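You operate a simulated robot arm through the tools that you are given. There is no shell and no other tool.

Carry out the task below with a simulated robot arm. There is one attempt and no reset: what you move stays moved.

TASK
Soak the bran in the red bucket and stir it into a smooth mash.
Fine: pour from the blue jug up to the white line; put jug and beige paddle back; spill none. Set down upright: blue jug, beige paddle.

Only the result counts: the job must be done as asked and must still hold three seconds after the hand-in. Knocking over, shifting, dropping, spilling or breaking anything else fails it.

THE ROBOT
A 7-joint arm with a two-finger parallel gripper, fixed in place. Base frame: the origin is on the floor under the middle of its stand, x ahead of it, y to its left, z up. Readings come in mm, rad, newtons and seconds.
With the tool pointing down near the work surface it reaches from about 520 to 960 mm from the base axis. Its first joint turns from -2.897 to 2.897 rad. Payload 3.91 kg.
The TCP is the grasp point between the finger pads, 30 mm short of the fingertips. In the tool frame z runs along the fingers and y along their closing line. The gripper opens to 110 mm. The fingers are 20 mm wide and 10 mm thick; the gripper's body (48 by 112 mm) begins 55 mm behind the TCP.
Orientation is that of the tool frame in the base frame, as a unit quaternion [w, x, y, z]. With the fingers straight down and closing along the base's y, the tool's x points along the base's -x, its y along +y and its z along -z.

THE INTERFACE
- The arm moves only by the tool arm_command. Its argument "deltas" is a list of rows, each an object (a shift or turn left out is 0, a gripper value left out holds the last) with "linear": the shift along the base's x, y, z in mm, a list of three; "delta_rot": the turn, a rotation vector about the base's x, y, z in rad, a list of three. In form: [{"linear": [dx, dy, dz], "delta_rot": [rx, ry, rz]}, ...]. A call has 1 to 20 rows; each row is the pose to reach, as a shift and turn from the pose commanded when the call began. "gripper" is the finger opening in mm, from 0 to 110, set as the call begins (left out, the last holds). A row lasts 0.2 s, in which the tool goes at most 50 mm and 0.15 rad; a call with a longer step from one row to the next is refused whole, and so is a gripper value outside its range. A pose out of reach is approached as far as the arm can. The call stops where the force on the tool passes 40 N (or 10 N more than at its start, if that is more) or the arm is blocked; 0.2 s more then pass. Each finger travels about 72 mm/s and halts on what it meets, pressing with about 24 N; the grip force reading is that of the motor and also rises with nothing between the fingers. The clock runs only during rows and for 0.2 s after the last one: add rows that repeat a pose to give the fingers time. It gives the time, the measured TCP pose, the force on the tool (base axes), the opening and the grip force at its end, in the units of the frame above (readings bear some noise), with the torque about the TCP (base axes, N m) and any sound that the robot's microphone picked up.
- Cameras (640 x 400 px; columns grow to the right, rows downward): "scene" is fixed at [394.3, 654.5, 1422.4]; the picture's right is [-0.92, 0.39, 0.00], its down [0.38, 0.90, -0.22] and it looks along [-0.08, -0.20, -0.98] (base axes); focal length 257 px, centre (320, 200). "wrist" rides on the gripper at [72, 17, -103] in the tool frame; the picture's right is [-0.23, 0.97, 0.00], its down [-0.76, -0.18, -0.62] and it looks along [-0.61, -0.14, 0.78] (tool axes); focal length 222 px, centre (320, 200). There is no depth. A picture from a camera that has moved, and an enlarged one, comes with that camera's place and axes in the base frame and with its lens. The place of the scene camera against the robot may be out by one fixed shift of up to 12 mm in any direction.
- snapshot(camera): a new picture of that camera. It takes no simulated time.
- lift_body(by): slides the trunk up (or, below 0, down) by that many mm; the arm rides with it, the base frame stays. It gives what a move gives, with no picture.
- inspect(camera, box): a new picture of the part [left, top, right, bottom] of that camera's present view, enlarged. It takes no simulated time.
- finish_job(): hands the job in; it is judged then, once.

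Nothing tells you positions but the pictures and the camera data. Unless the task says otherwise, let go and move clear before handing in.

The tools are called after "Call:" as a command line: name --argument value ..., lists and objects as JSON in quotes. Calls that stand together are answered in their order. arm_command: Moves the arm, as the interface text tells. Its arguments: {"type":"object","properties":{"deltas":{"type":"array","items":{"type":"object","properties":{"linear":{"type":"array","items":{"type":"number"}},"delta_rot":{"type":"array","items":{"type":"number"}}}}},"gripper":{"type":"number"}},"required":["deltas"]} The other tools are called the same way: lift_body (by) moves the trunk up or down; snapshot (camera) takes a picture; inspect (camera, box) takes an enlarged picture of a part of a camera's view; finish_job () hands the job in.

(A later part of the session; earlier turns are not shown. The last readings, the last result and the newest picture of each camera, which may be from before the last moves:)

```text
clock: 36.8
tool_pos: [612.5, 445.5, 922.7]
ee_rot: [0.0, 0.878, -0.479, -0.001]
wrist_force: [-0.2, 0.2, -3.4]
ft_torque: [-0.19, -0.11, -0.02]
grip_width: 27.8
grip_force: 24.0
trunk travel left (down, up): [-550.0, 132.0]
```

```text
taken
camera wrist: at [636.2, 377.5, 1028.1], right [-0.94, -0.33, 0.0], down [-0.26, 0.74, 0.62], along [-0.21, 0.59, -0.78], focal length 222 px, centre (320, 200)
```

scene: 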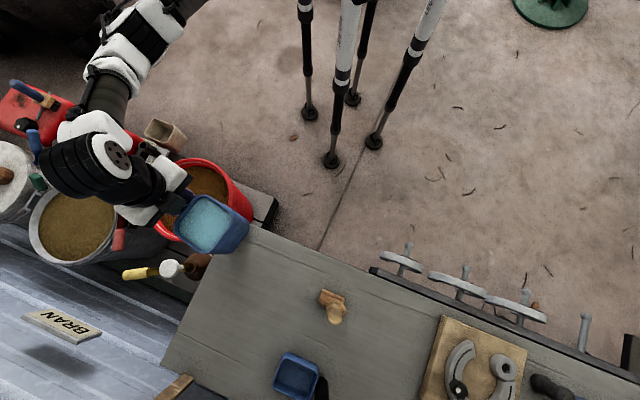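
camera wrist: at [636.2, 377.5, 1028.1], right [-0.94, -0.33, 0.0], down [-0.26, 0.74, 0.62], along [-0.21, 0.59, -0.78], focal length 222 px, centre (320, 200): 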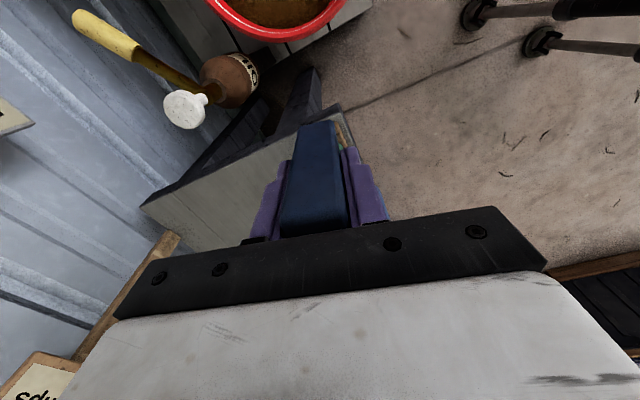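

The jug is still level with no spill. Second leg: over to the bucket side with the handle fully to the outside.

Call:
arm_command --deltas '[{"linear": [2, -4, 0], "delta_rot": [0, 0, 0.03]}, {"linear": [5, -12, 0], "delta_rot": [0, 0, 0.09]}, {"linear": [9, -22, 0], "delta_rot": [0, 0, 0.16]}, {"linear": [14, -32, 0], "delta_rot": [0, 0, 0.24]}, {"linear": [18, -42, 0], "delta_rot": [0, 0, 0.32]}, {"linear": [23, -53, 0], "delta_rot": [0, 0, 0.4]}, {"linear": [27, -64, 0], "delta_rot": [0, 0, 0.48]}, {"linear": [32, -75, 0], "delta_rot": [0, 0, 0.56]}, {"linear": [37, -86, 0], "delta_rot": [0, 0, 0.64]}, {"linear": [42, -97, 0], "delta_rot": [0, 0, 0.72]}, {"linear": [46, -108, 0], "delta_rot": [0, 0, 0.8]}, {"linear": [51, -119, 0], "delta_rot": [0, 0, 0.88]}, {"linear": [56, -130, 0], "delta_rot": [0, 0, 0.96]}, {"linear": [61, -141, 0], "delta_rot": [0, 0, 1.04]}, {"linear": [66, -152, 0], "delta_rot": [0, 0, 1.12]}, {"linear": [71, -163, 0], "delta_rot": [0, 0, 1.2]}, {"linear": [75, -172, 0], "delta_rot": [0, 0, 1.28]}, {"linear": [77, -178, 0], "delta_rot": [0, 0, 1.34]}, {"linear": [78, -182, 0], "delta_rot": [0, 0, 1.37]}, {"linear": [78, -182, 0], "delta_rot": [0, 0, 1.37]}]'

Call:
snapshot --camera "scene"

Call:
snapshot --camera "wrist"

```text
clock: 41.0
tool_pos: [692.5, 264.3, 924.2]
ee_rot: [0.0, 0.983, 0.184, 0.0]
wrist_force: [0.9, 0.0, -2.6]
ft_torque: [0.08, -0.2, 0.0]
grip_width: 27.7
grip_force: 24.2
trunk travel left (down, up): [-550.0, 132.0]
```

```text
taken
```

scene: 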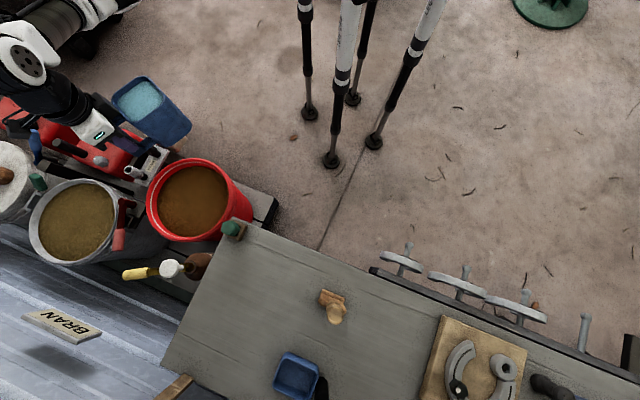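

```text
taken
camera wrist: at [764.0, 275.5, 1028.2], right [0.14, -0.99, 0.0], down [-0.77, -0.11, 0.62], along [-0.62, -0.09, -0.78], focal length 222 px, centre (320, 200)
```

wrist: 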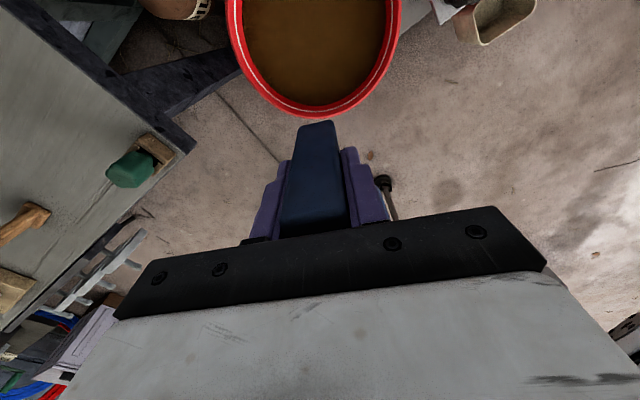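

Everything is level, with the jug on the robot side of the bucket. I'll lower and extend gently so the jug's pouring lip comes over the middle of the bucket, still upright.

Call:
arm_command --deltas '[{"linear": [1, 0, -3]}, {"linear": [4, 1, -12]}, {"linear": [9, 3, -24]}, {"linear": [15, 6, -37]}, {"linear": [22, 8, -50]}, {"linear": [29, 11, -63]}, {"linear": [36, 14, -76]}, {"linear": [43, 16, -89]}, {"linear": [50, 19, -102]}, {"linear": [57, 22, -115]}, {"linear": [64, 24, -128]}, {"linear": [71, 27, -141]}, {"linear": [78, 30, -154]}, {"linear": [85, 32, -167]}, {"linear": [92, 35, -178]}, {"linear": [98, 38, -188]}, {"linear": [103, 40, -196]}, {"linear": [107, 41, -201]}, {"linear": [109, 42, -204]}, {"linear": [109, 42, -204]}]'

Call:
snapshot --camera "scene"

Call:
snapshot --camera "wrist"

```text
clock: 45.2
tool_pos: [799.3, 306.1, 720.5]
ee_rot: [0.0, 0.983, 0.184, 0.0]
wrist_force: [0.7, -1.2, -2.6]
ft_torque: [0.09, -0.24, -0.01]
grip_width: 27.7
grip_force: 23.7
trunk travel left (down, up): [-550.0, 132.0]
```

```text
taken
```

scene: 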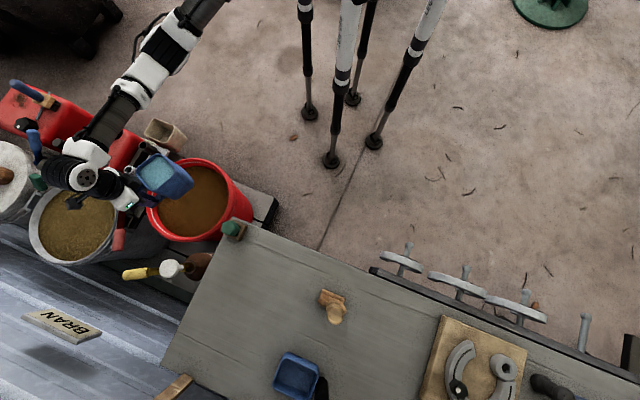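

```text
taken
camera wrist: at [872.3, 317.7, 824.2], right [0.14, -0.99, 0.0], down [-0.77, -0.11, 0.62], along [-0.62, -0.09, -0.78], focal length 222 px, centre (320, 200)
```

wrist: 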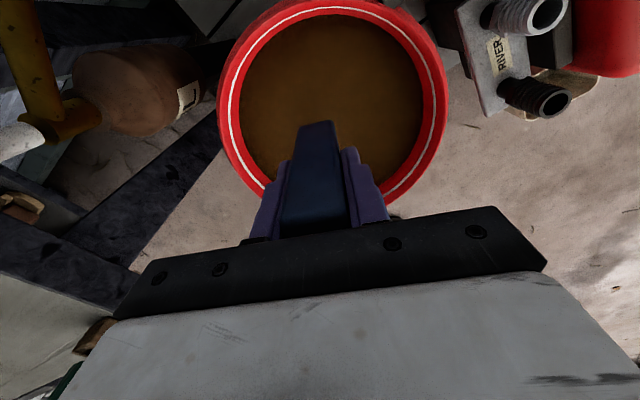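

The bucket with its white line is clearly visible, and the jug is aligned with the bucket's centre line. I'll extend another ~45 mm and lower a little so the lip is near the bucket's middle before tilting.

Call:
arm_command --deltas '[{"linear": [2, 1, -2]}, {"linear": [6, 2, -6]}, {"linear": [12, 5, -11]}, {"linear": [19, 7, -17]}, {"linear": [26, 10, -23]}, {"linear": [33, 13, -29]}, {"linear": [39, 15, -34]}, {"linear": [43, 17, -38]}, {"linear": [45, 17.5, -40]}, {"linear": [45, 17.5, -40]}]'

Call:
snapshot --camera "scene"

Call:
snapshot --camera "wrist"

Call:
inspect --camera "scene" --box '[110, 130, 270, 260]'

```text
clock: 47.4
tool_pos: [845.7, 323.4, 679.9]
ee_rot: [0.0, 0.983, 0.184, 0.0]
wrist_force: [-0.3, -0.8, -3.5]
ft_torque: [0.11, -0.23, 0.04]
grip_width: 27.7
grip_force: 23.9
trunk travel left (down, up): [-550.0, 132.0]
```

```text
taken
```

scene: 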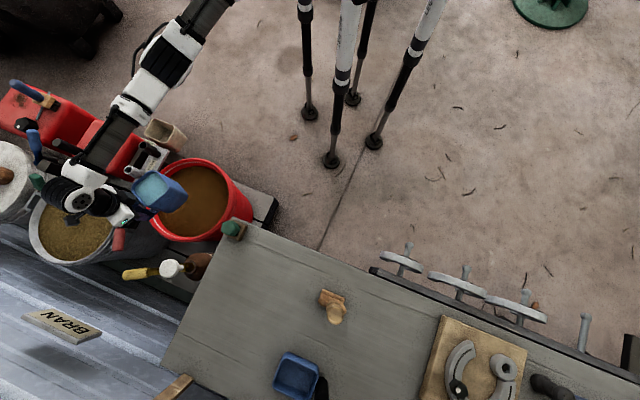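

```text
taken
camera wrist: at [917.7, 335.1, 783.9], right [0.14, -0.99, 0.0], down [-0.77, -0.11, 0.62], along [-0.62, -0.09, -0.78], focal length 222 px, centre (320, 200)
```

wrist: 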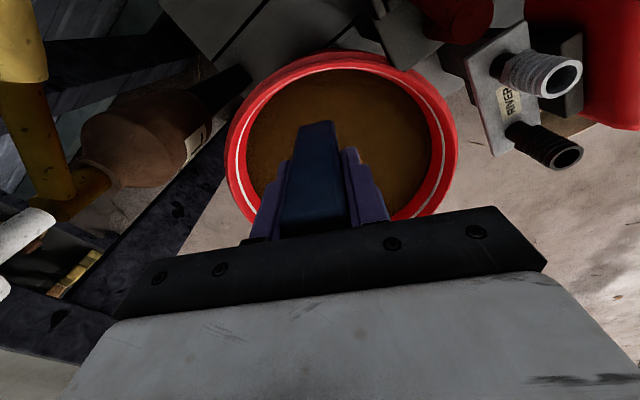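

```text
3.08 times, centred on (190, 195) of scene
camera zoom: at [394.3, 654.5, 1422.4], right [-0.92, 0.39, 0.0], down [0.38, 0.9, -0.22], along [-0.08, -0.2, -0.98], focal length 790 px, centre (720, 215)
```

zoom: 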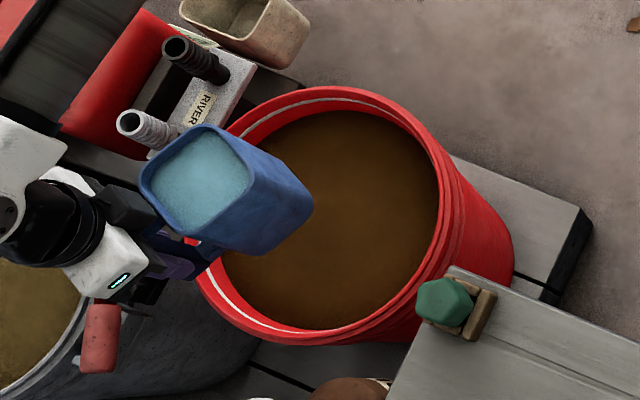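

The jug lip is now inside the bucket outline, about 25 mm past its centre. I'll begin tipping very slowly about the grip and watch.

Call:
arm_command --deltas '[{"delta_rot": [0.0145, -0.0373, 0]}, {"delta_rot": [0.029, -0.0746, 0]}, {"delta_rot": [0.0434, -0.1118, 0]}, {"delta_rot": [0.0579, -0.1491, 0]}, {"delta_rot": [0.0723, -0.1864, 0]}, {"delta_rot": [0.0723, -0.1864, 0]}]'

Call:
snapshot --camera "wrist"

Call:
inspect --camera "scene" --box '[110, 130, 270, 260]'

```text
clock: 48.8
tool_pos: [845.4, 323.3, 682.7]
ee_rot: [-0.019, 0.978, 0.182, 0.099]
wrist_force: [0.7, 0.0, -4.1]
ft_torque: [0.05, -0.18, 0.01]
grip_width: 27.9
grip_force: 24.0
trunk travel left (down, up): [-550.0, 132.0]
```

```text
taken
camera wrist: at [897.6, 327.5, 797.0], right [0.14, -0.99, -0.05], down [-0.88, -0.15, 0.46], along [-0.46, -0.03, -0.89], focal length 222 px, centre (320, 200)
```

wrist: 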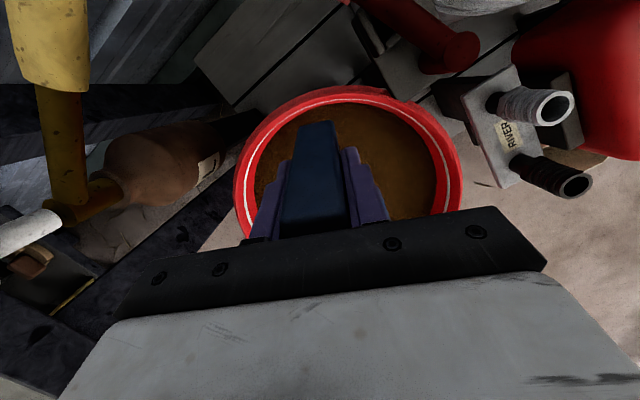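

```text
3.08 times, centred on (190, 195) of scene
camera zoom: at [394.3, 654.5, 1422.4], right [-0.92, 0.39, 0.0], down [0.38, 0.9, -0.22], along [-0.08, -0.2, -0.98], focal length 790 px, centre (720, 215)
```

zoom: 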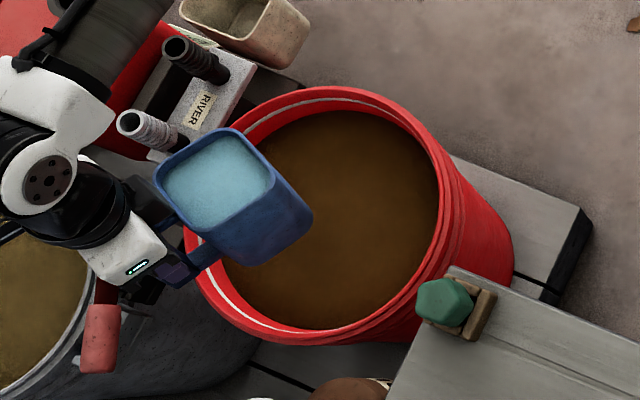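

Tilt is 0.2 rad with no flow yet. I'll continue a little further.

Call:
arm_command --deltas '[{"delta_rot": [0.0108, -0.028, 0]}, {"delta_rot": [0.0217, -0.0559, 0]}, {"delta_rot": [0.0325, -0.0839, 0]}, {"delta_rot": [0.0434, -0.1118, 0]}, {"delta_rot": [0.0542, -0.1398, 0]}, {"delta_rot": [0.0542, -0.1398, 0]}]'

Call:
inspect --camera "scene" --box '[110, 130, 270, 260]'

```text
clock: 50.2
tool_pos: [844.5, 322.3, 681.2]
ee_rot: [-0.032, 0.968, 0.182, 0.172]
wrist_force: [0.0, -0.1, -3.9]
ft_torque: [0.06, -0.16, 0.0]
grip_width: 27.9
grip_force: 24.3
trunk travel left (down, up): [-550.0, 132.0]
```

```text
3.08 times, centred on (190, 195) of scene
camera zoom: at [394.3, 654.5, 1422.4], right [-0.92, 0.39, 0.0], down [0.38, 0.9, -0.22], along [-0.08, -0.2, -0.98], focal length 790 px, centre (720, 215)
```

zoom: 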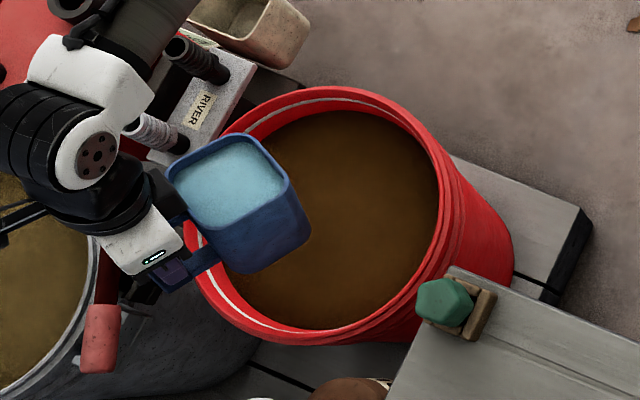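

Tilt is 0.35 rad, with the water approaching the lip. Continuing in smaller steps.

Call:
arm_command --deltas '[{"delta_rot": [0.009, -0.0233, 0]}, {"delta_rot": [0.0181, -0.0466, 0]}, {"delta_rot": [0.0271, -0.0699, 0]}, {"delta_rot": [0.0362, -0.0932, 0]}, {"delta_rot": [0.0362, -0.0932, 0]}]'

Call:
inspect --camera "scene" --box '[110, 130, 270, 260]'

```text
clock: 51.4
tool_pos: [844.9, 322.9, 680.5]
ee_rot: [-0.04, 0.958, 0.179, 0.219]
wrist_force: [-0.7, 0.2, -2.9]
ft_torque: [0.03, -0.15, 0.01]
grip_width: 28.0
grip_force: 23.6
trunk travel left (down, up): [-550.0, 132.0]
```

```text
3.08 times, centred on (190, 195) of scene
camera zoom: at [394.3, 654.5, 1422.4], right [-0.92, 0.39, 0.0], down [0.38, 0.9, -0.22], along [-0.08, -0.2, -0.98], focal length 790 px, centre (720, 215)
```

zoom: 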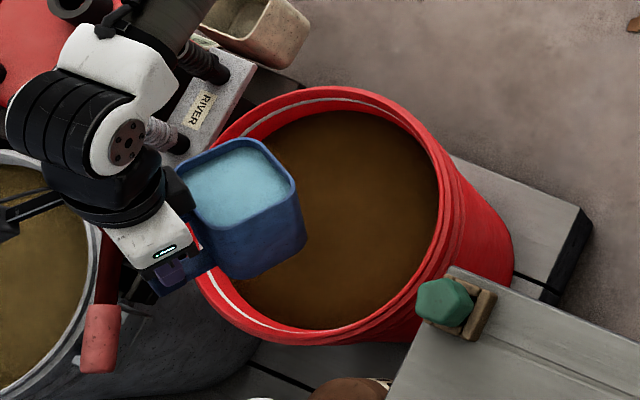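

Call:
arm_command --deltas '[{"delta_rot": [0.009, -0.0233, 0]}, {"delta_rot": [0.0181, -0.0466, 0]}, {"delta_rot": [0.0271, -0.0699, 0]}, {"delta_rot": [0.0362, -0.0932, 0]}, {"delta_rot": [0.0362, -0.0932, 0]}]'

Call:
inspect --camera "scene" --box '[110, 130, 270, 260]'

Call:
snapshot --camera "wrist"

```text
clock: 52.6
tool_pos: [846.2, 323.0, 681.0]
ee_rot: [-0.05, 0.946, 0.176, 0.266]
wrist_force: [-0.7, 0.3, -3.8]
ft_torque: [0.01, -0.14, 0.01]
grip_width: 27.9
grip_force: 24.1
trunk travel left (down, up): [-550.0, 132.0]
```

```text
3.08 times, centred on (190, 195) of scene
camera zoom: at [394.3, 654.5, 1422.4], right [-0.92, 0.39, 0.0], down [0.38, 0.9, -0.22], along [-0.08, -0.2, -0.98], focal length 790 px, centre (720, 215)
```

zoom: 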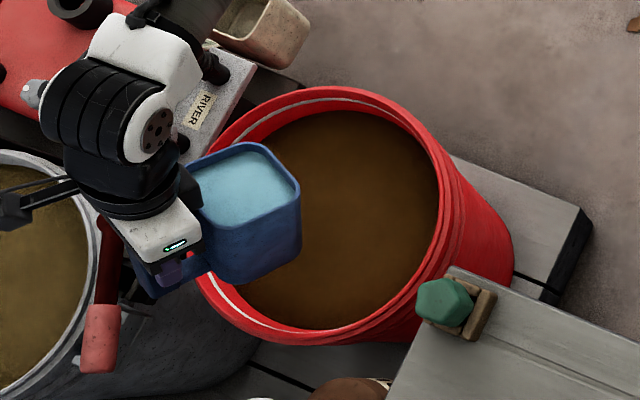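

```text
taken
camera wrist: at [857.7, 311.6, 807.0], right [0.17, -0.98, -0.12], down [-0.97, -0.19, 0.13], along [-0.15, 0.09, -0.98], focal length 222 px, centre (320, 200)
```

wrist: 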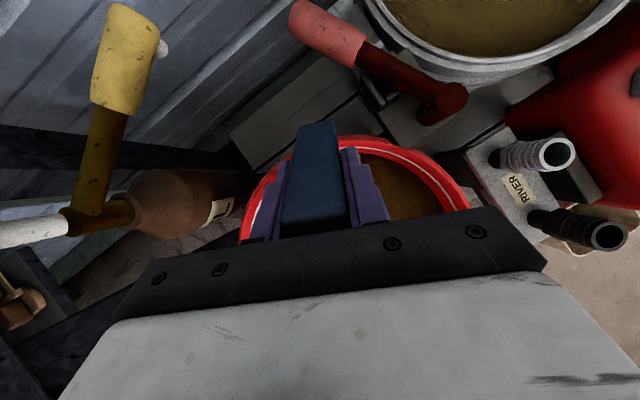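

Call:
arm_command --deltas '[{"delta_rot": [0.009, -0.0233, 0]}, {"delta_rot": [0.0181, -0.0466, 0]}, {"delta_rot": [0.0271, -0.0699, 0]}, {"delta_rot": [0.0362, -0.0932, 0]}, {"delta_rot": [0.0362, -0.0932, 0]}]'

Call:
inspect --camera "scene" --box '[110, 130, 270, 260]'

```text
clock: 53.8
tool_pos: [844.0, 322.7, 680.4]
ee_rot: [-0.059, 0.932, 0.174, 0.314]
wrist_force: [1.0, -0.3, -3.3]
ft_torque: [0.03, -0.11, 0.0]
grip_width: 28.1
grip_force: 24.2
trunk travel left (down, up): [-550.0, 132.0]
```

```text
3.08 times, centred on (190, 195) of scene
camera zoom: at [394.3, 654.5, 1422.4], right [-0.92, 0.39, 0.0], down [0.38, 0.9, -0.22], along [-0.08, -0.2, -0.98], focal length 790 px, centre (720, 215)
```

zoom: 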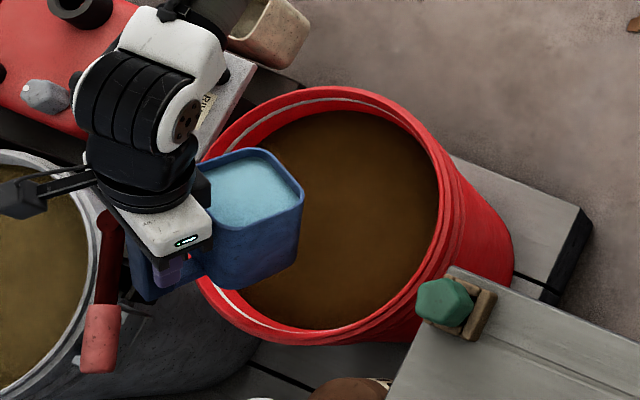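

Call:
arm_command --deltas '[{"linear": [0, 0, 3], "delta_rot": [0.009, -0.0233, 0]}, {"linear": [0, 0, 6], "delta_rot": [0.0181, -0.0466, 0]}, {"linear": [0, 0, 9], "delta_rot": [0.0271, -0.0699, 0]}, {"linear": [0, 0, 10], "delta_rot": [0.0362, -0.0932, 0]}, {"linear": [0, 0, 10], "delta_rot": [0.0362, -0.0932, 0]}]'

Call:
inspect --camera "scene" --box '[110, 130, 270, 260]'

```text
clock: 55.0
tool_pos: [845.4, 322.7, 691.8]
ee_rot: [-0.068, 0.915, 0.17, 0.36]
wrist_force: [0.2, -0.3, -3.2]
ft_torque: [0.04, -0.1, 0.0]
grip_width: 28.0
grip_force: 24.2
trunk travel left (down, up): [-550.0, 132.0]
```

```text
3.08 times, centred on (190, 195) of scene
camera zoom: at [394.3, 654.5, 1422.4], right [-0.92, 0.39, 0.0], down [0.38, 0.9, -0.22], along [-0.08, -0.2, -0.98], focal length 790 px, centre (720, 215)
```

zoom: 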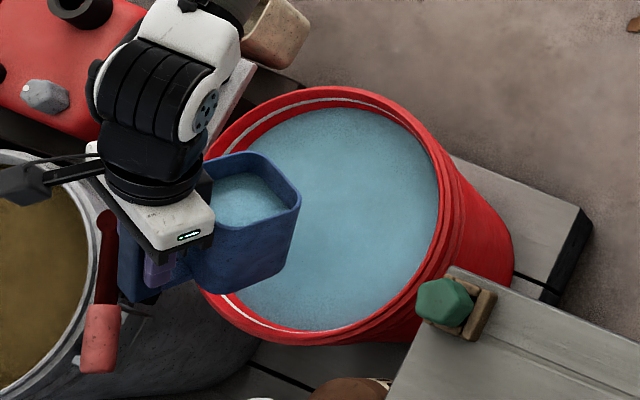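

Water has started flowing and the surface in the bucket has turned to water. I'll look closely at the level against the white line before going on.

Call:
inspect --camera "scene" --box '[160, 150, 240, 200]'

Call:
inspect --camera "scene" --box '[160, 195, 240, 245]'

Call:
snapshot --camera "wrist"

```text
8.00 times, centred on (200, 175) of scene
camera zoom: at [394.3, 654.5, 1422.4], right [-0.92, 0.39, 0.0], down [0.38, 0.9, -0.22], along [-0.08, -0.2, -0.98], focal length 2055 px, centre (1280, 400)
```

zoom: 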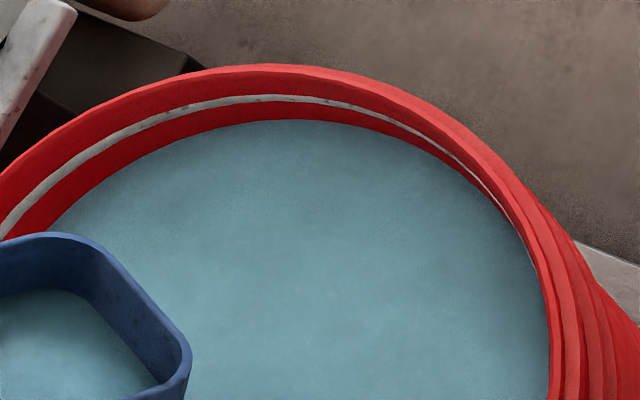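

```text
8.00 times, centred on (200, 220) of scene
camera zoom: at [394.3, 654.5, 1422.4], right [-0.92, 0.39, 0.0], down [0.38, 0.9, -0.22], along [-0.08, -0.2, -0.98], focal length 2055 px, centre (1280, 40)
```

zoom: 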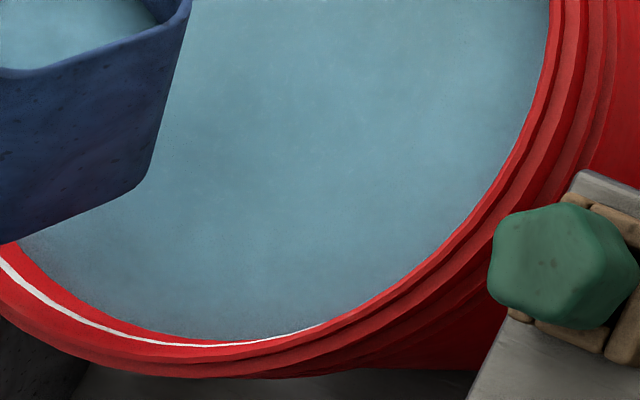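

```text
taken
camera wrist: at [834.5, 302.8, 816.0], right [0.2, -0.97, -0.16], down [-0.98, -0.19, -0.06], along [0.03, 0.16, -0.99], focal length 222 px, centre (320, 200)
```

wrist: 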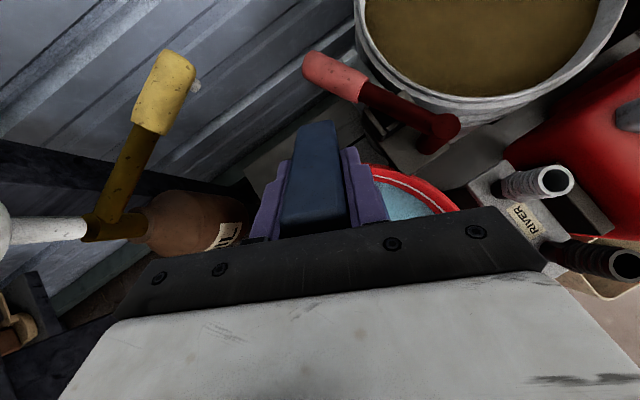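

The gap between the water and the white line has shrunk by about a quarter. I'll hold still for a second to see whether it is still flowing at this tilt.

Call:
arm_command --deltas '[{"linear": [0, 0, 0]}, {"linear": [0, 0, 0]}, {"linear": [0, 0, 0]}]'

Call:
inspect --camera "scene" --box '[160, 150, 240, 200]'

Call:
inspect --camera "scene" --box '[110, 130, 270, 260]'

```text
clock: 55.8
tool_pos: [844.0, 322.3, 690.9]
ee_rot: [-0.068, 0.915, 0.171, 0.358]
wrist_force: [-0.2, 0.8, -3.6]
ft_torque: [0.07, -0.09, 0.02]
grip_width: 27.9
grip_force: 24.3
trunk travel left (down, up): [-550.0, 132.0]
```

```text
8.00 times, centred on (200, 175) of scene
camera zoom: at [394.3, 654.5, 1422.4], right [-0.92, 0.39, 0.0], down [0.38, 0.9, -0.22], along [-0.08, -0.2, -0.98], focal length 2055 px, centre (1280, 400)
```

zoom: 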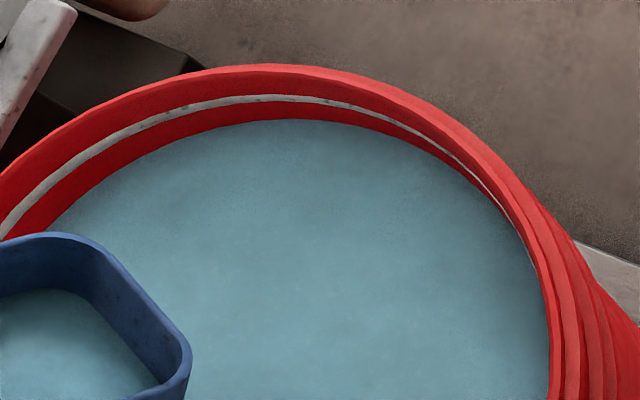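

```text
3.08 times, centred on (190, 195) of scene
camera zoom: at [394.3, 654.5, 1422.4], right [-0.92, 0.39, 0.0], down [0.38, 0.9, -0.22], along [-0.08, -0.2, -0.98], focal length 790 px, centre (720, 215)
```

zoom: 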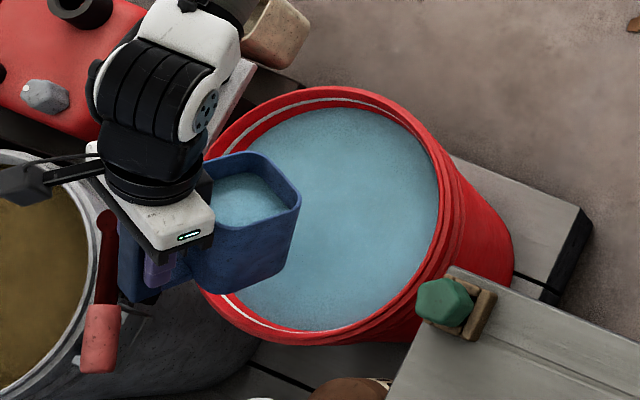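

Flow stops when the tilt stops, so the amount can be controlled by small tilt steps. I'll continue in ~0.05 rad steps, checking the level each time.

Call:
arm_command --deltas '[{"linear": [0, 0, 1], "delta_rot": [0.006, -0.0155, 0]}, {"linear": [0, 0, 3], "delta_rot": [0.0121, -0.0311, 0]}, {"linear": [0, 0, 4], "delta_rot": [0.0181, -0.0466, 0]}, {"linear": [0, 0, 4], "delta_rot": [0.0181, -0.0466, 0]}, {"linear": [0, 0, 4], "delta_rot": [0.0181, -0.0466, 0]}]'

Call:
inspect --camera "scene" --box '[160, 150, 240, 200]'

Call:
inspect --camera "scene" --box '[110, 130, 270, 260]'

```text
clock: 57.0
tool_pos: [843.5, 322.6, 694.3]
ee_rot: [-0.072, 0.906, 0.169, 0.382]
wrist_force: [0.7, -0.2, -3.5]
ft_torque: [-0.01, -0.12, 0.03]
grip_width: 27.9
grip_force: 24.3
trunk travel left (down, up): [-550.0, 132.0]
```

```text
8.00 times, centred on (200, 175) of scene
camera zoom: at [394.3, 654.5, 1422.4], right [-0.92, 0.39, 0.0], down [0.38, 0.9, -0.22], along [-0.08, -0.2, -0.98], focal length 2055 px, centre (1280, 400)
```

zoom: 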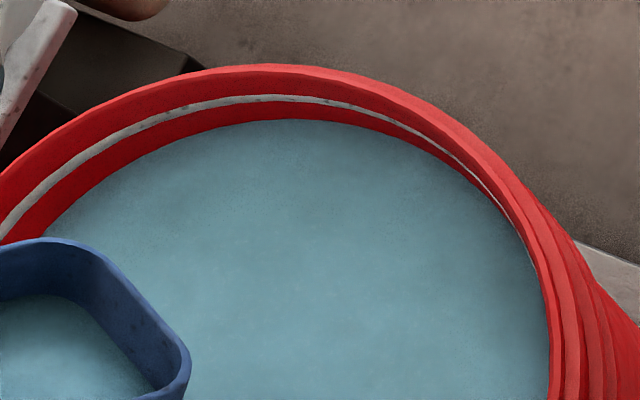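

```text
3.08 times, centred on (190, 195) of scene
camera zoom: at [394.3, 654.5, 1422.4], right [-0.92, 0.39, 0.0], down [0.38, 0.9, -0.22], along [-0.08, -0.2, -0.98], focal length 790 px, centre (720, 215)
```

zoom: 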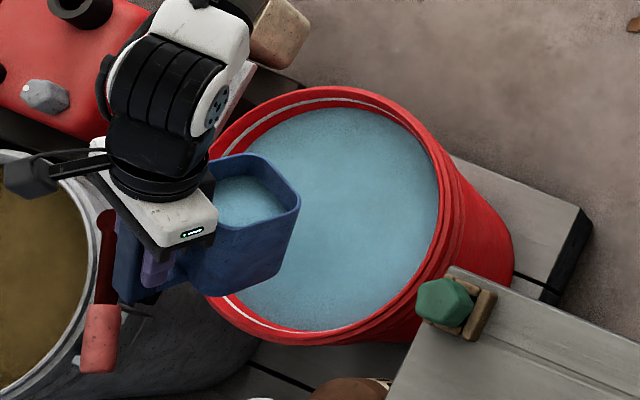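

Call:
arm_command --deltas '[{"linear": [0, 0, 2], "delta_rot": [0.009, -0.0233, 0]}, {"linear": [0, 0, 4], "delta_rot": [0.0181, -0.0466, 0]}, {"linear": [0, 0, 5], "delta_rot": [0.0271, -0.0699, 0]}, {"linear": [0, 0, 5], "delta_rot": [0.0362, -0.0932, 0]}, {"linear": [0, 0, 5], "delta_rot": [0.0362, -0.0932, 0]}, {"linear": [0, 0, 5], "delta_rot": [0.0362, -0.0932, 0]}]'

Call:
inspect --camera "scene" --box '[160, 150, 240, 200]'

Call:
inspect --camera "scene" --box '[110, 130, 270, 260]'

```text
clock: 58.4
tool_pos: [844.8, 322.1, 699.4]
ee_rot: [-0.08, 0.885, 0.165, 0.427]
wrist_force: [-1.1, 0.8, -3.0]
ft_torque: [0.04, -0.02, 0.0]
grip_width: 27.9
grip_force: 23.7
trunk travel left (down, up): [-550.0, 132.0]
```

```text
8.00 times, centred on (200, 175) of scene
camera zoom: at [394.3, 654.5, 1422.4], right [-0.92, 0.39, 0.0], down [0.38, 0.9, -0.22], along [-0.08, -0.2, -0.98], focal length 2055 px, centre (1280, 400)
```

zoom: 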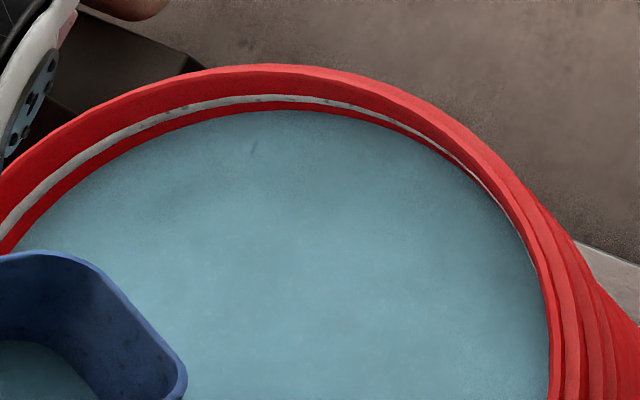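

```text
3.08 times, centred on (190, 195) of scene
camera zoom: at [394.3, 654.5, 1422.4], right [-0.92, 0.39, 0.0], down [0.38, 0.9, -0.22], along [-0.08, -0.2, -0.98], focal length 790 px, centre (720, 215)
```

zoom: 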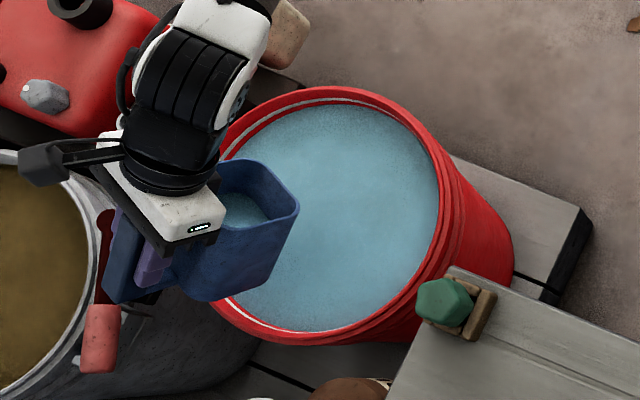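

The surface is now much closer to the line (gap about half of before). I'll pause briefly to see if it has settled.

Call:
arm_command --deltas '[{"linear": [0, 0, 0]}, {"linear": [0, 0, 0]}]'

Call:
inspect --camera "scene" --box '[160, 150, 240, 200]'

Call:
inspect --camera "scene" --box '[180, 152, 220, 177]'

```text
clock: 59.0
tool_pos: [844.0, 321.4, 699.9]
ee_rot: [-0.08, 0.886, 0.166, 0.426]
wrist_force: [-0.1, 0.6, -2.7]
ft_torque: [0.02, -0.09, -0.04]
grip_width: 27.8
grip_force: 24.0
trunk travel left (down, up): [-550.0, 132.0]
```

```text
8.00 times, centred on (200, 175) of scene
camera zoom: at [394.3, 654.5, 1422.4], right [-0.92, 0.39, 0.0], down [0.38, 0.9, -0.22], along [-0.08, -0.2, -0.98], focal length 2055 px, centre (1280, 400)
```

zoom: 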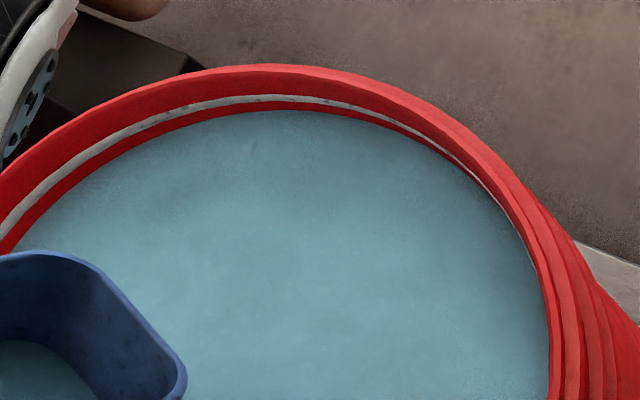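

```text
16.00 times, centred on (200, 164) of scene
camera zoom: at [394.3, 654.5, 1422.4], right [-0.92, 0.39, 0.0], down [0.38, 0.9, -0.22], along [-0.08, -0.2, -0.98], focal length 4109 px, centre (2240, 768)
```

zoom: 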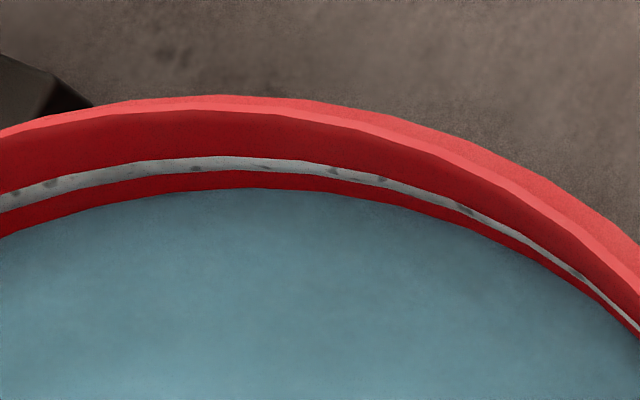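

Settled. On this scale the water needs about 24 px more to reach the middle of the line, and the last 0.1 rad gave about 19 px. I'll add 0.07 rad.

Call:
arm_command --deltas '[{"delta_rot": [0.0063, -0.0163, 0]}, {"delta_rot": [0.0127, -0.0326, 0]}, {"delta_rot": [0.019, -0.0489, 0]}, {"delta_rot": [0.0253, -0.0652, 0]}, {"delta_rot": [0.0253, -0.0652, 0]}, {"delta_rot": [0.0253, -0.0652, 0]}, {"delta_rot": [0.0253, -0.0652, 0]}]'

Call:
inspect --camera "scene" --box '[180, 152, 220, 177]'

Call:
inspect --camera "scene" --box '[110, 130, 270, 260]'

```text
clock: 60.6
tool_pos: [845.4, 325.2, 699.0]
ee_rot: [-0.086, 0.87, 0.162, 0.457]
wrist_force: [0.1, 0.7, -3.8]
ft_torque: [0.02, -0.02, 0.0]
grip_width: 27.9
grip_force: 24.1
trunk travel left (down, up): [-550.0, 132.0]
```

```text
16.00 times, centred on (200, 164) of scene
camera zoom: at [394.3, 654.5, 1422.4], right [-0.92, 0.39, 0.0], down [0.38, 0.9, -0.22], along [-0.08, -0.2, -0.98], focal length 4109 px, centre (2240, 768)
```

zoom: 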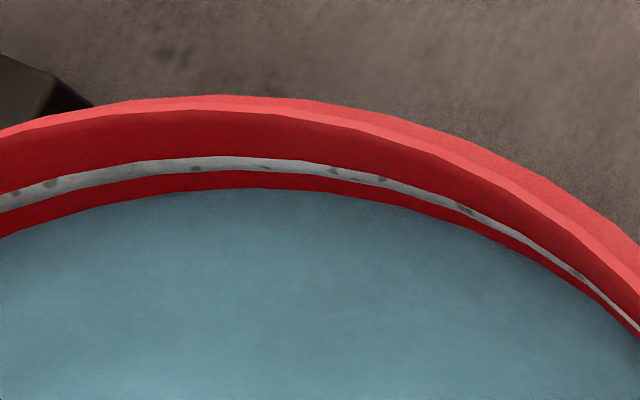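

```text
3.08 times, centred on (190, 195) of scene
camera zoom: at [394.3, 654.5, 1422.4], right [-0.92, 0.39, 0.0], down [0.38, 0.9, -0.22], along [-0.08, -0.2, -0.98], focal length 790 px, centre (720, 215)
```

zoom: 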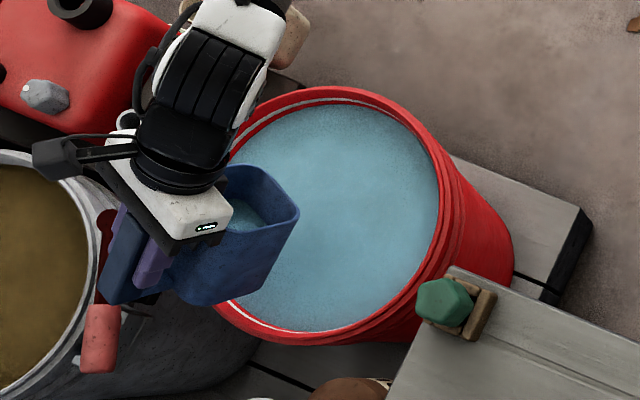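

No visible change from that step, so I'll take another small one and watch closely.

Call:
arm_command --deltas '[{"delta_rot": [0.0054, -0.014, 0]}, {"delta_rot": [0.0108, -0.028, 0]}, {"delta_rot": [0.0108, -0.028, 0]}, {"delta_rot": [0.0108, -0.028, 0]}, {"delta_rot": [0.0108, -0.028, 0]}]'

Call:
inspect --camera "scene" --box '[180, 152, 220, 177]'

Call:
inspect --camera "scene" --box '[140, 165, 220, 215]'

```text
clock: 61.8
tool_pos: [846.2, 323.9, 699.4]
ee_rot: [-0.088, 0.864, 0.161, 0.47]
wrist_force: [-0.4, 0.4, -2.0]
ft_torque: [0.03, -0.08, 0.0]
grip_width: 28.0
grip_force: 24.3
trunk travel left (down, up): [-550.0, 132.0]
```

```text
16.00 times, centred on (200, 164) of scene
camera zoom: at [394.3, 654.5, 1422.4], right [-0.92, 0.39, 0.0], down [0.38, 0.9, -0.22], along [-0.08, -0.2, -0.98], focal length 4109 px, centre (2240, 768)
```

zoom: 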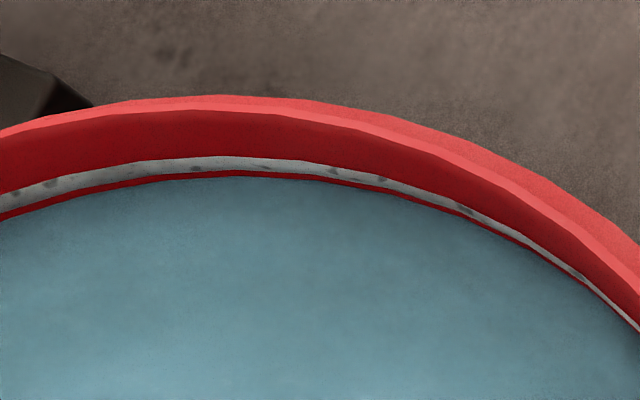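

```text
8.00 times, centred on (180, 190) of scene
camera zoom: at [394.3, 654.5, 1422.4], right [-0.92, 0.39, 0.0], down [0.38, 0.9, -0.22], along [-0.08, -0.2, -0.98], focal length 2055 px, centre (1440, 280)
```

zoom: 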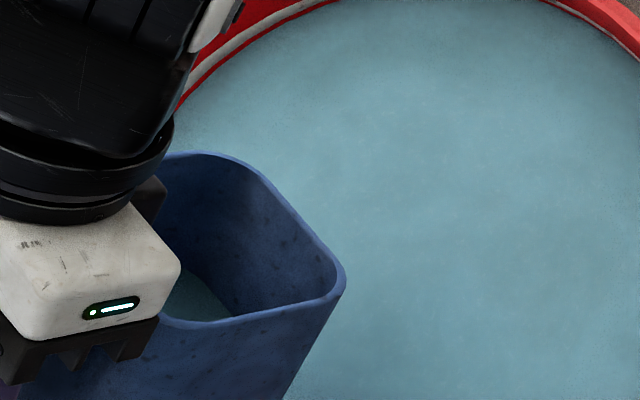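

The surface now lies just below the white line. I'll check it has settled, then add tiny steps.

Call:
arm_command --deltas '[{"linear": [0, 0, 0]}, {"linear": [0, 0, 0]}, {"linear": [0, 0, 0]}]'

Call:
inspect --camera "scene" --box '[180, 152, 220, 177]'

```text
clock: 62.6
tool_pos: [845.3, 322.5, 699.6]
ee_rot: [-0.089, 0.863, 0.161, 0.47]
wrist_force: [0.5, -0.1, -3.0]
ft_torque: [0.03, -0.05, -0.01]
grip_width: 27.8
grip_force: 24.1
trunk travel left (down, up): [-550.0, 132.0]
```

```text
16.00 times, centred on (200, 164) of scene
camera zoom: at [394.3, 654.5, 1422.4], right [-0.92, 0.39, 0.0], down [0.38, 0.9, -0.22], along [-0.08, -0.2, -0.98], focal length 4109 px, centre (2240, 768)
```

zoom: 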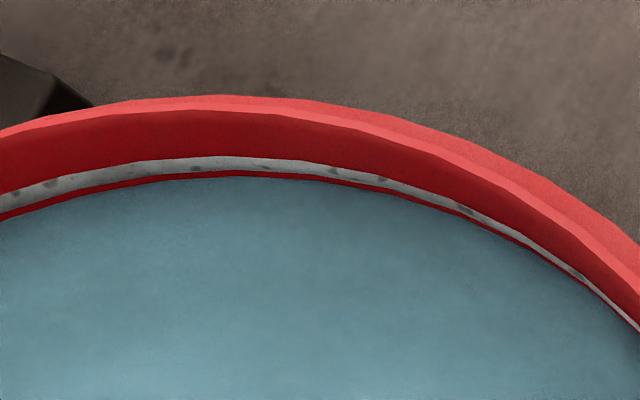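

Call:
arm_command --deltas '[{"delta_rot": [0.0036, -0.0093, 0]}, {"delta_rot": [0.0072, -0.0186, 0]}, {"delta_rot": [0.0072, -0.0186, 0]}, {"delta_rot": [0.0072, -0.0186, 0]}]'

Call:
inspect --camera "scene" --box '[180, 152, 220, 177]'

```text
clock: 63.6
tool_pos: [844.7, 323.7, 700.7]
ee_rot: [-0.09, 0.858, 0.16, 0.479]
wrist_force: [0.3, -0.1, -3.1]
ft_torque: [0.02, 0.0, -0.03]
grip_width: 27.8
grip_force: 24.1
trunk travel left (down, up): [-550.0, 132.0]
```

```text
16.00 times, centred on (200, 164) of scene
camera zoom: at [394.3, 654.5, 1422.4], right [-0.92, 0.39, 0.0], down [0.38, 0.9, -0.22], along [-0.08, -0.2, -0.98], focal length 4109 px, centre (2240, 768)
```

zoom: 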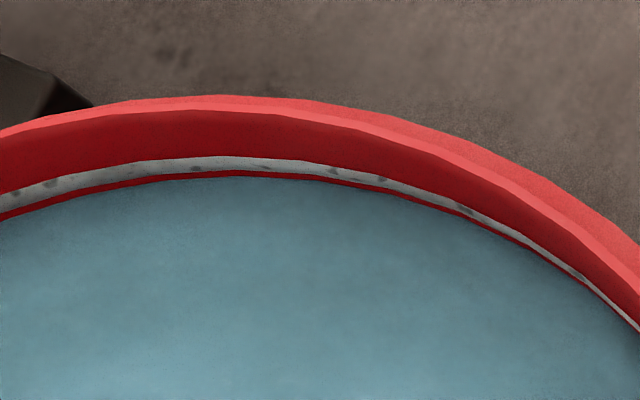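

Call:
arm_command --deltas '[{"delta_rot": [0.0036, -0.0093, 0]}, {"delta_rot": [0.0072, -0.0186, 0]}, {"delta_rot": [0.0072, -0.0186, 0]}, {"delta_rot": [0.0072, -0.0186, 0]}]'

Call:
inspect --camera "scene" --box '[180, 152, 220, 177]'

```text
clock: 64.6
tool_pos: [844.2, 322.7, 699.5]
ee_rot: [-0.092, 0.853, 0.16, 0.488]
wrist_force: [-0.5, -0.9, -3.4]
ft_torque: [0.0, 0.0, -0.03]
grip_width: 27.8
grip_force: 24.3
trunk travel left (down, up): [-550.0, 132.0]
```

```text
16.00 times, centred on (200, 164) of scene
camera zoom: at [394.3, 654.5, 1422.4], right [-0.92, 0.39, 0.0], down [0.38, 0.9, -0.22], along [-0.08, -0.2, -0.98], focal length 4109 px, centre (2240, 768)
```

zoom: 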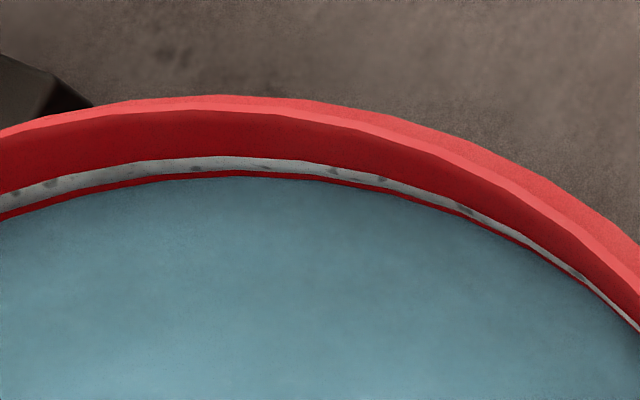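

Call:
arm_command --deltas '[{"delta_rot": [0.0054, -0.014, 0]}, {"delta_rot": [0.0108, -0.028, 0]}, {"delta_rot": [0.0108, -0.028, 0]}, {"delta_rot": [0.0108, -0.028, 0]}]'

Call:
inspect --camera "scene" --box '[180, 152, 220, 177]'

Call:
inspect --camera "scene" --box '[140, 165, 220, 215]'

```text
clock: 65.6
tool_pos: [843.5, 322.5, 700.5]
ee_rot: [-0.095, 0.845, 0.159, 0.502]
wrist_force: [-0.2, 0.4, -3.1]
ft_torque: [0.02, 0.01, -0.01]
grip_width: 27.6
grip_force: 23.4
trunk travel left (down, up): [-550.0, 132.0]
```

```text
16.00 times, centred on (200, 164) of scene
camera zoom: at [394.3, 654.5, 1422.4], right [-0.92, 0.39, 0.0], down [0.38, 0.9, -0.22], along [-0.08, -0.2, -0.98], focal length 4109 px, centre (2240, 768)
```

zoom: 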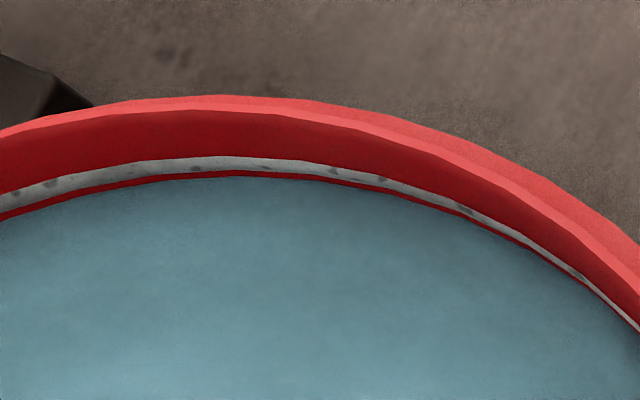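

```text
8.00 times, centred on (180, 190) of scene
camera zoom: at [394.3, 654.5, 1422.4], right [-0.92, 0.39, 0.0], down [0.38, 0.9, -0.22], along [-0.08, -0.2, -0.98], focal length 2055 px, centre (1440, 280)
```

zoom: 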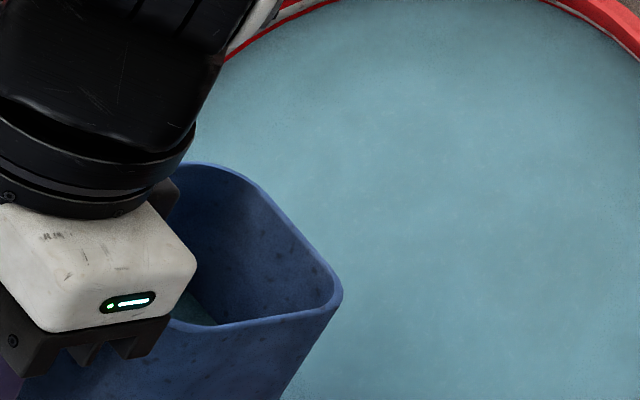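

Call:
arm_command --deltas '[{"delta_rot": [0.0054, -0.014, 0]}, {"delta_rot": [0.0108, -0.028, 0]}, {"delta_rot": [0.0108, -0.028, 0]}, {"delta_rot": [0.0108, -0.028, 0]}]'

Call:
inspect --camera "scene" --box '[180, 152, 220, 177]'

```text
clock: 66.6
tool_pos: [844.9, 322.2, 699.4]
ee_rot: [-0.096, 0.838, 0.156, 0.514]
wrist_force: [0.0, -0.5, -2.5]
ft_torque: [0.01, -0.02, 0.0]
grip_width: 27.9
grip_force: 24.0
trunk travel left (down, up): [-550.0, 132.0]
```

```text
16.00 times, centred on (200, 164) of scene
camera zoom: at [394.3, 654.5, 1422.4], right [-0.92, 0.39, 0.0], down [0.38, 0.9, -0.22], along [-0.08, -0.2, -0.98], focal length 4109 px, centre (2240, 768)
```

zoom: 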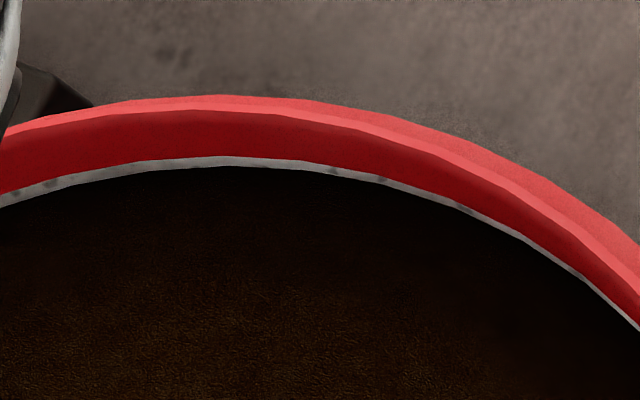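

The level has reached the middle of the white line and the bran has turned dark (soaked). I'll stop by tilting the jug back upright right away, keeping it over the bucket.

Call:
arm_command --deltas '[{"delta_rot": [-0.0434, 0.1118, 0]}, {"delta_rot": [-0.0904, 0.233, 0]}, {"delta_rot": [-0.1338, 0.3449, 0]}, {"delta_rot": [-0.1772, 0.4567, 0]}, {"delta_rot": [-0.2206, 0.5686, 0]}, {"delta_rot": [-0.2604, 0.6711, 0]}, {"delta_rot": [-0.2965, 0.7643, 0]}, {"delta_rot": [-0.3291, 0.8482, 0]}, {"delta_rot": [-0.358, 0.9227, 0]}, {"delta_rot": [-0.3797, 0.9786, 0]}, {"delta_rot": [-0.3942, 1.0159, 0]}, {"delta_rot": [-0.3978, 1.0252, 0]}, {"delta_rot": [-0.3978, 1.0252, 0]}]'

Call:
inspect --camera "scene" --box '[110, 130, 270, 260]'

Call:
inspect --camera "scene" --box '[180, 152, 220, 177]'

Call:
snapshot --camera "wrist"

```text
clock: 69.4
tool_pos: [844.9, 324.0, 700.0]
ee_rot: [0.0, 0.983, 0.184, -0.001]
wrist_force: [-0.5, 0.2, -2.9]
ft_torque: [0.07, -0.23, -0.01]
grip_width: 28.2
grip_force: 23.7
trunk travel left (down, up): [-550.0, 132.0]
```

```text
3.08 times, centred on (190, 195) of scene
camera zoom: at [394.3, 654.5, 1422.4], right [-0.92, 0.39, 0.0], down [0.38, 0.9, -0.22], along [-0.08, -0.2, -0.98], focal length 790 px, centre (720, 215)
```

zoom: 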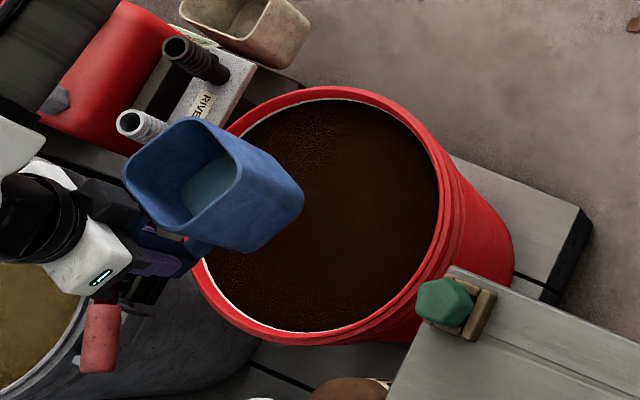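

```text
16.00 times, centred on (200, 164) of scene
camera zoom: at [394.3, 654.5, 1422.4], right [-0.92, 0.39, 0.0], down [0.38, 0.9, -0.22], along [-0.08, -0.2, -0.98], focal length 4109 px, centre (2240, 768)
```

zoom: 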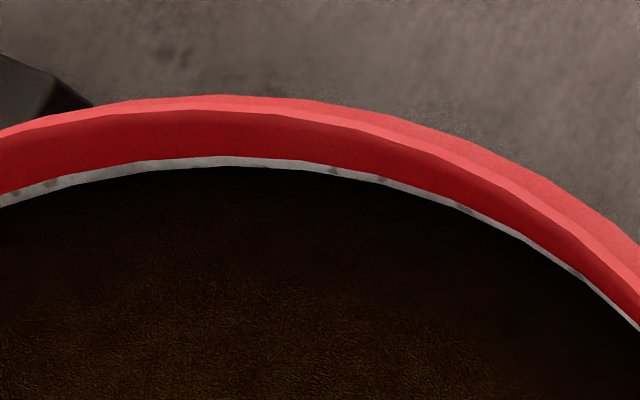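

```text
taken
camera wrist: at [917.8, 335.0, 803.4], right [0.14, -0.99, 0.0], down [-0.77, -0.11, 0.62], along [-0.62, -0.09, -0.78], focal length 222 px, centre (320, 200)
```

wrist: 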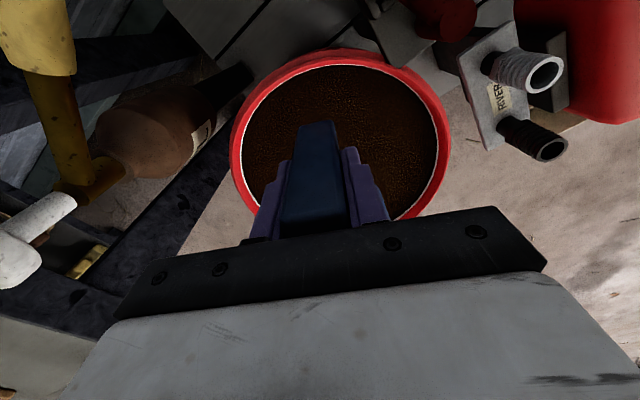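

The level sits on the white line all round and the jug is upright again with some water left. Now I'll carry the jug back along the same path, starting with backing up and rising.

Call:
arm_command --deltas '[{"linear": [-3, -1, 2]}, {"linear": [-9, -4, 6]}, {"linear": [-18, -7, 11]}, {"linear": [-28, -11, 18]}, {"linear": [-38, -15, 28]}, {"linear": [-46, -18, 40]}, {"linear": [-53, -20, 54]}, {"linear": [-60, -23, 68]}, {"linear": [-67, -26, 82]}, {"linear": [-74, -28.5, 96]}, {"linear": [-81, -31, 110]}, {"linear": [-88, -34, 124]}, {"linear": [-96, -37, 139]}, {"linear": [-104, -40, 154]}, {"linear": [-113, -43.5, 169]}, {"linear": [-122, -47, 184]}, {"linear": [-132, -51, 199]}, {"linear": [-142, -55, 212]}, {"linear": [-150, -58, 221]}, {"linear": [-154, -59.5, 225]}]'

Call:
snapshot --camera "scene"

```text
clock: 73.6
tool_pos: [690.1, 263.6, 925.4]
ee_rot: [0.0, 0.983, 0.183, 0.001]
wrist_force: [0.2, 0.5, -2.2]
ft_torque: [0.08, -0.21, 0.01]
grip_width: 28.1
grip_force: 23.4
trunk travel left (down, up): [-550.0, 132.0]
```

```text
taken
```

scene: 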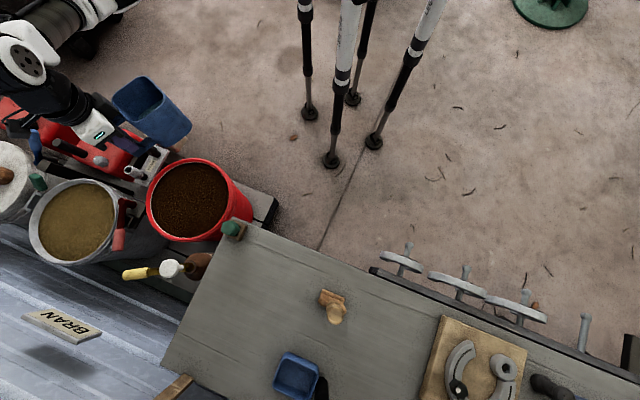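

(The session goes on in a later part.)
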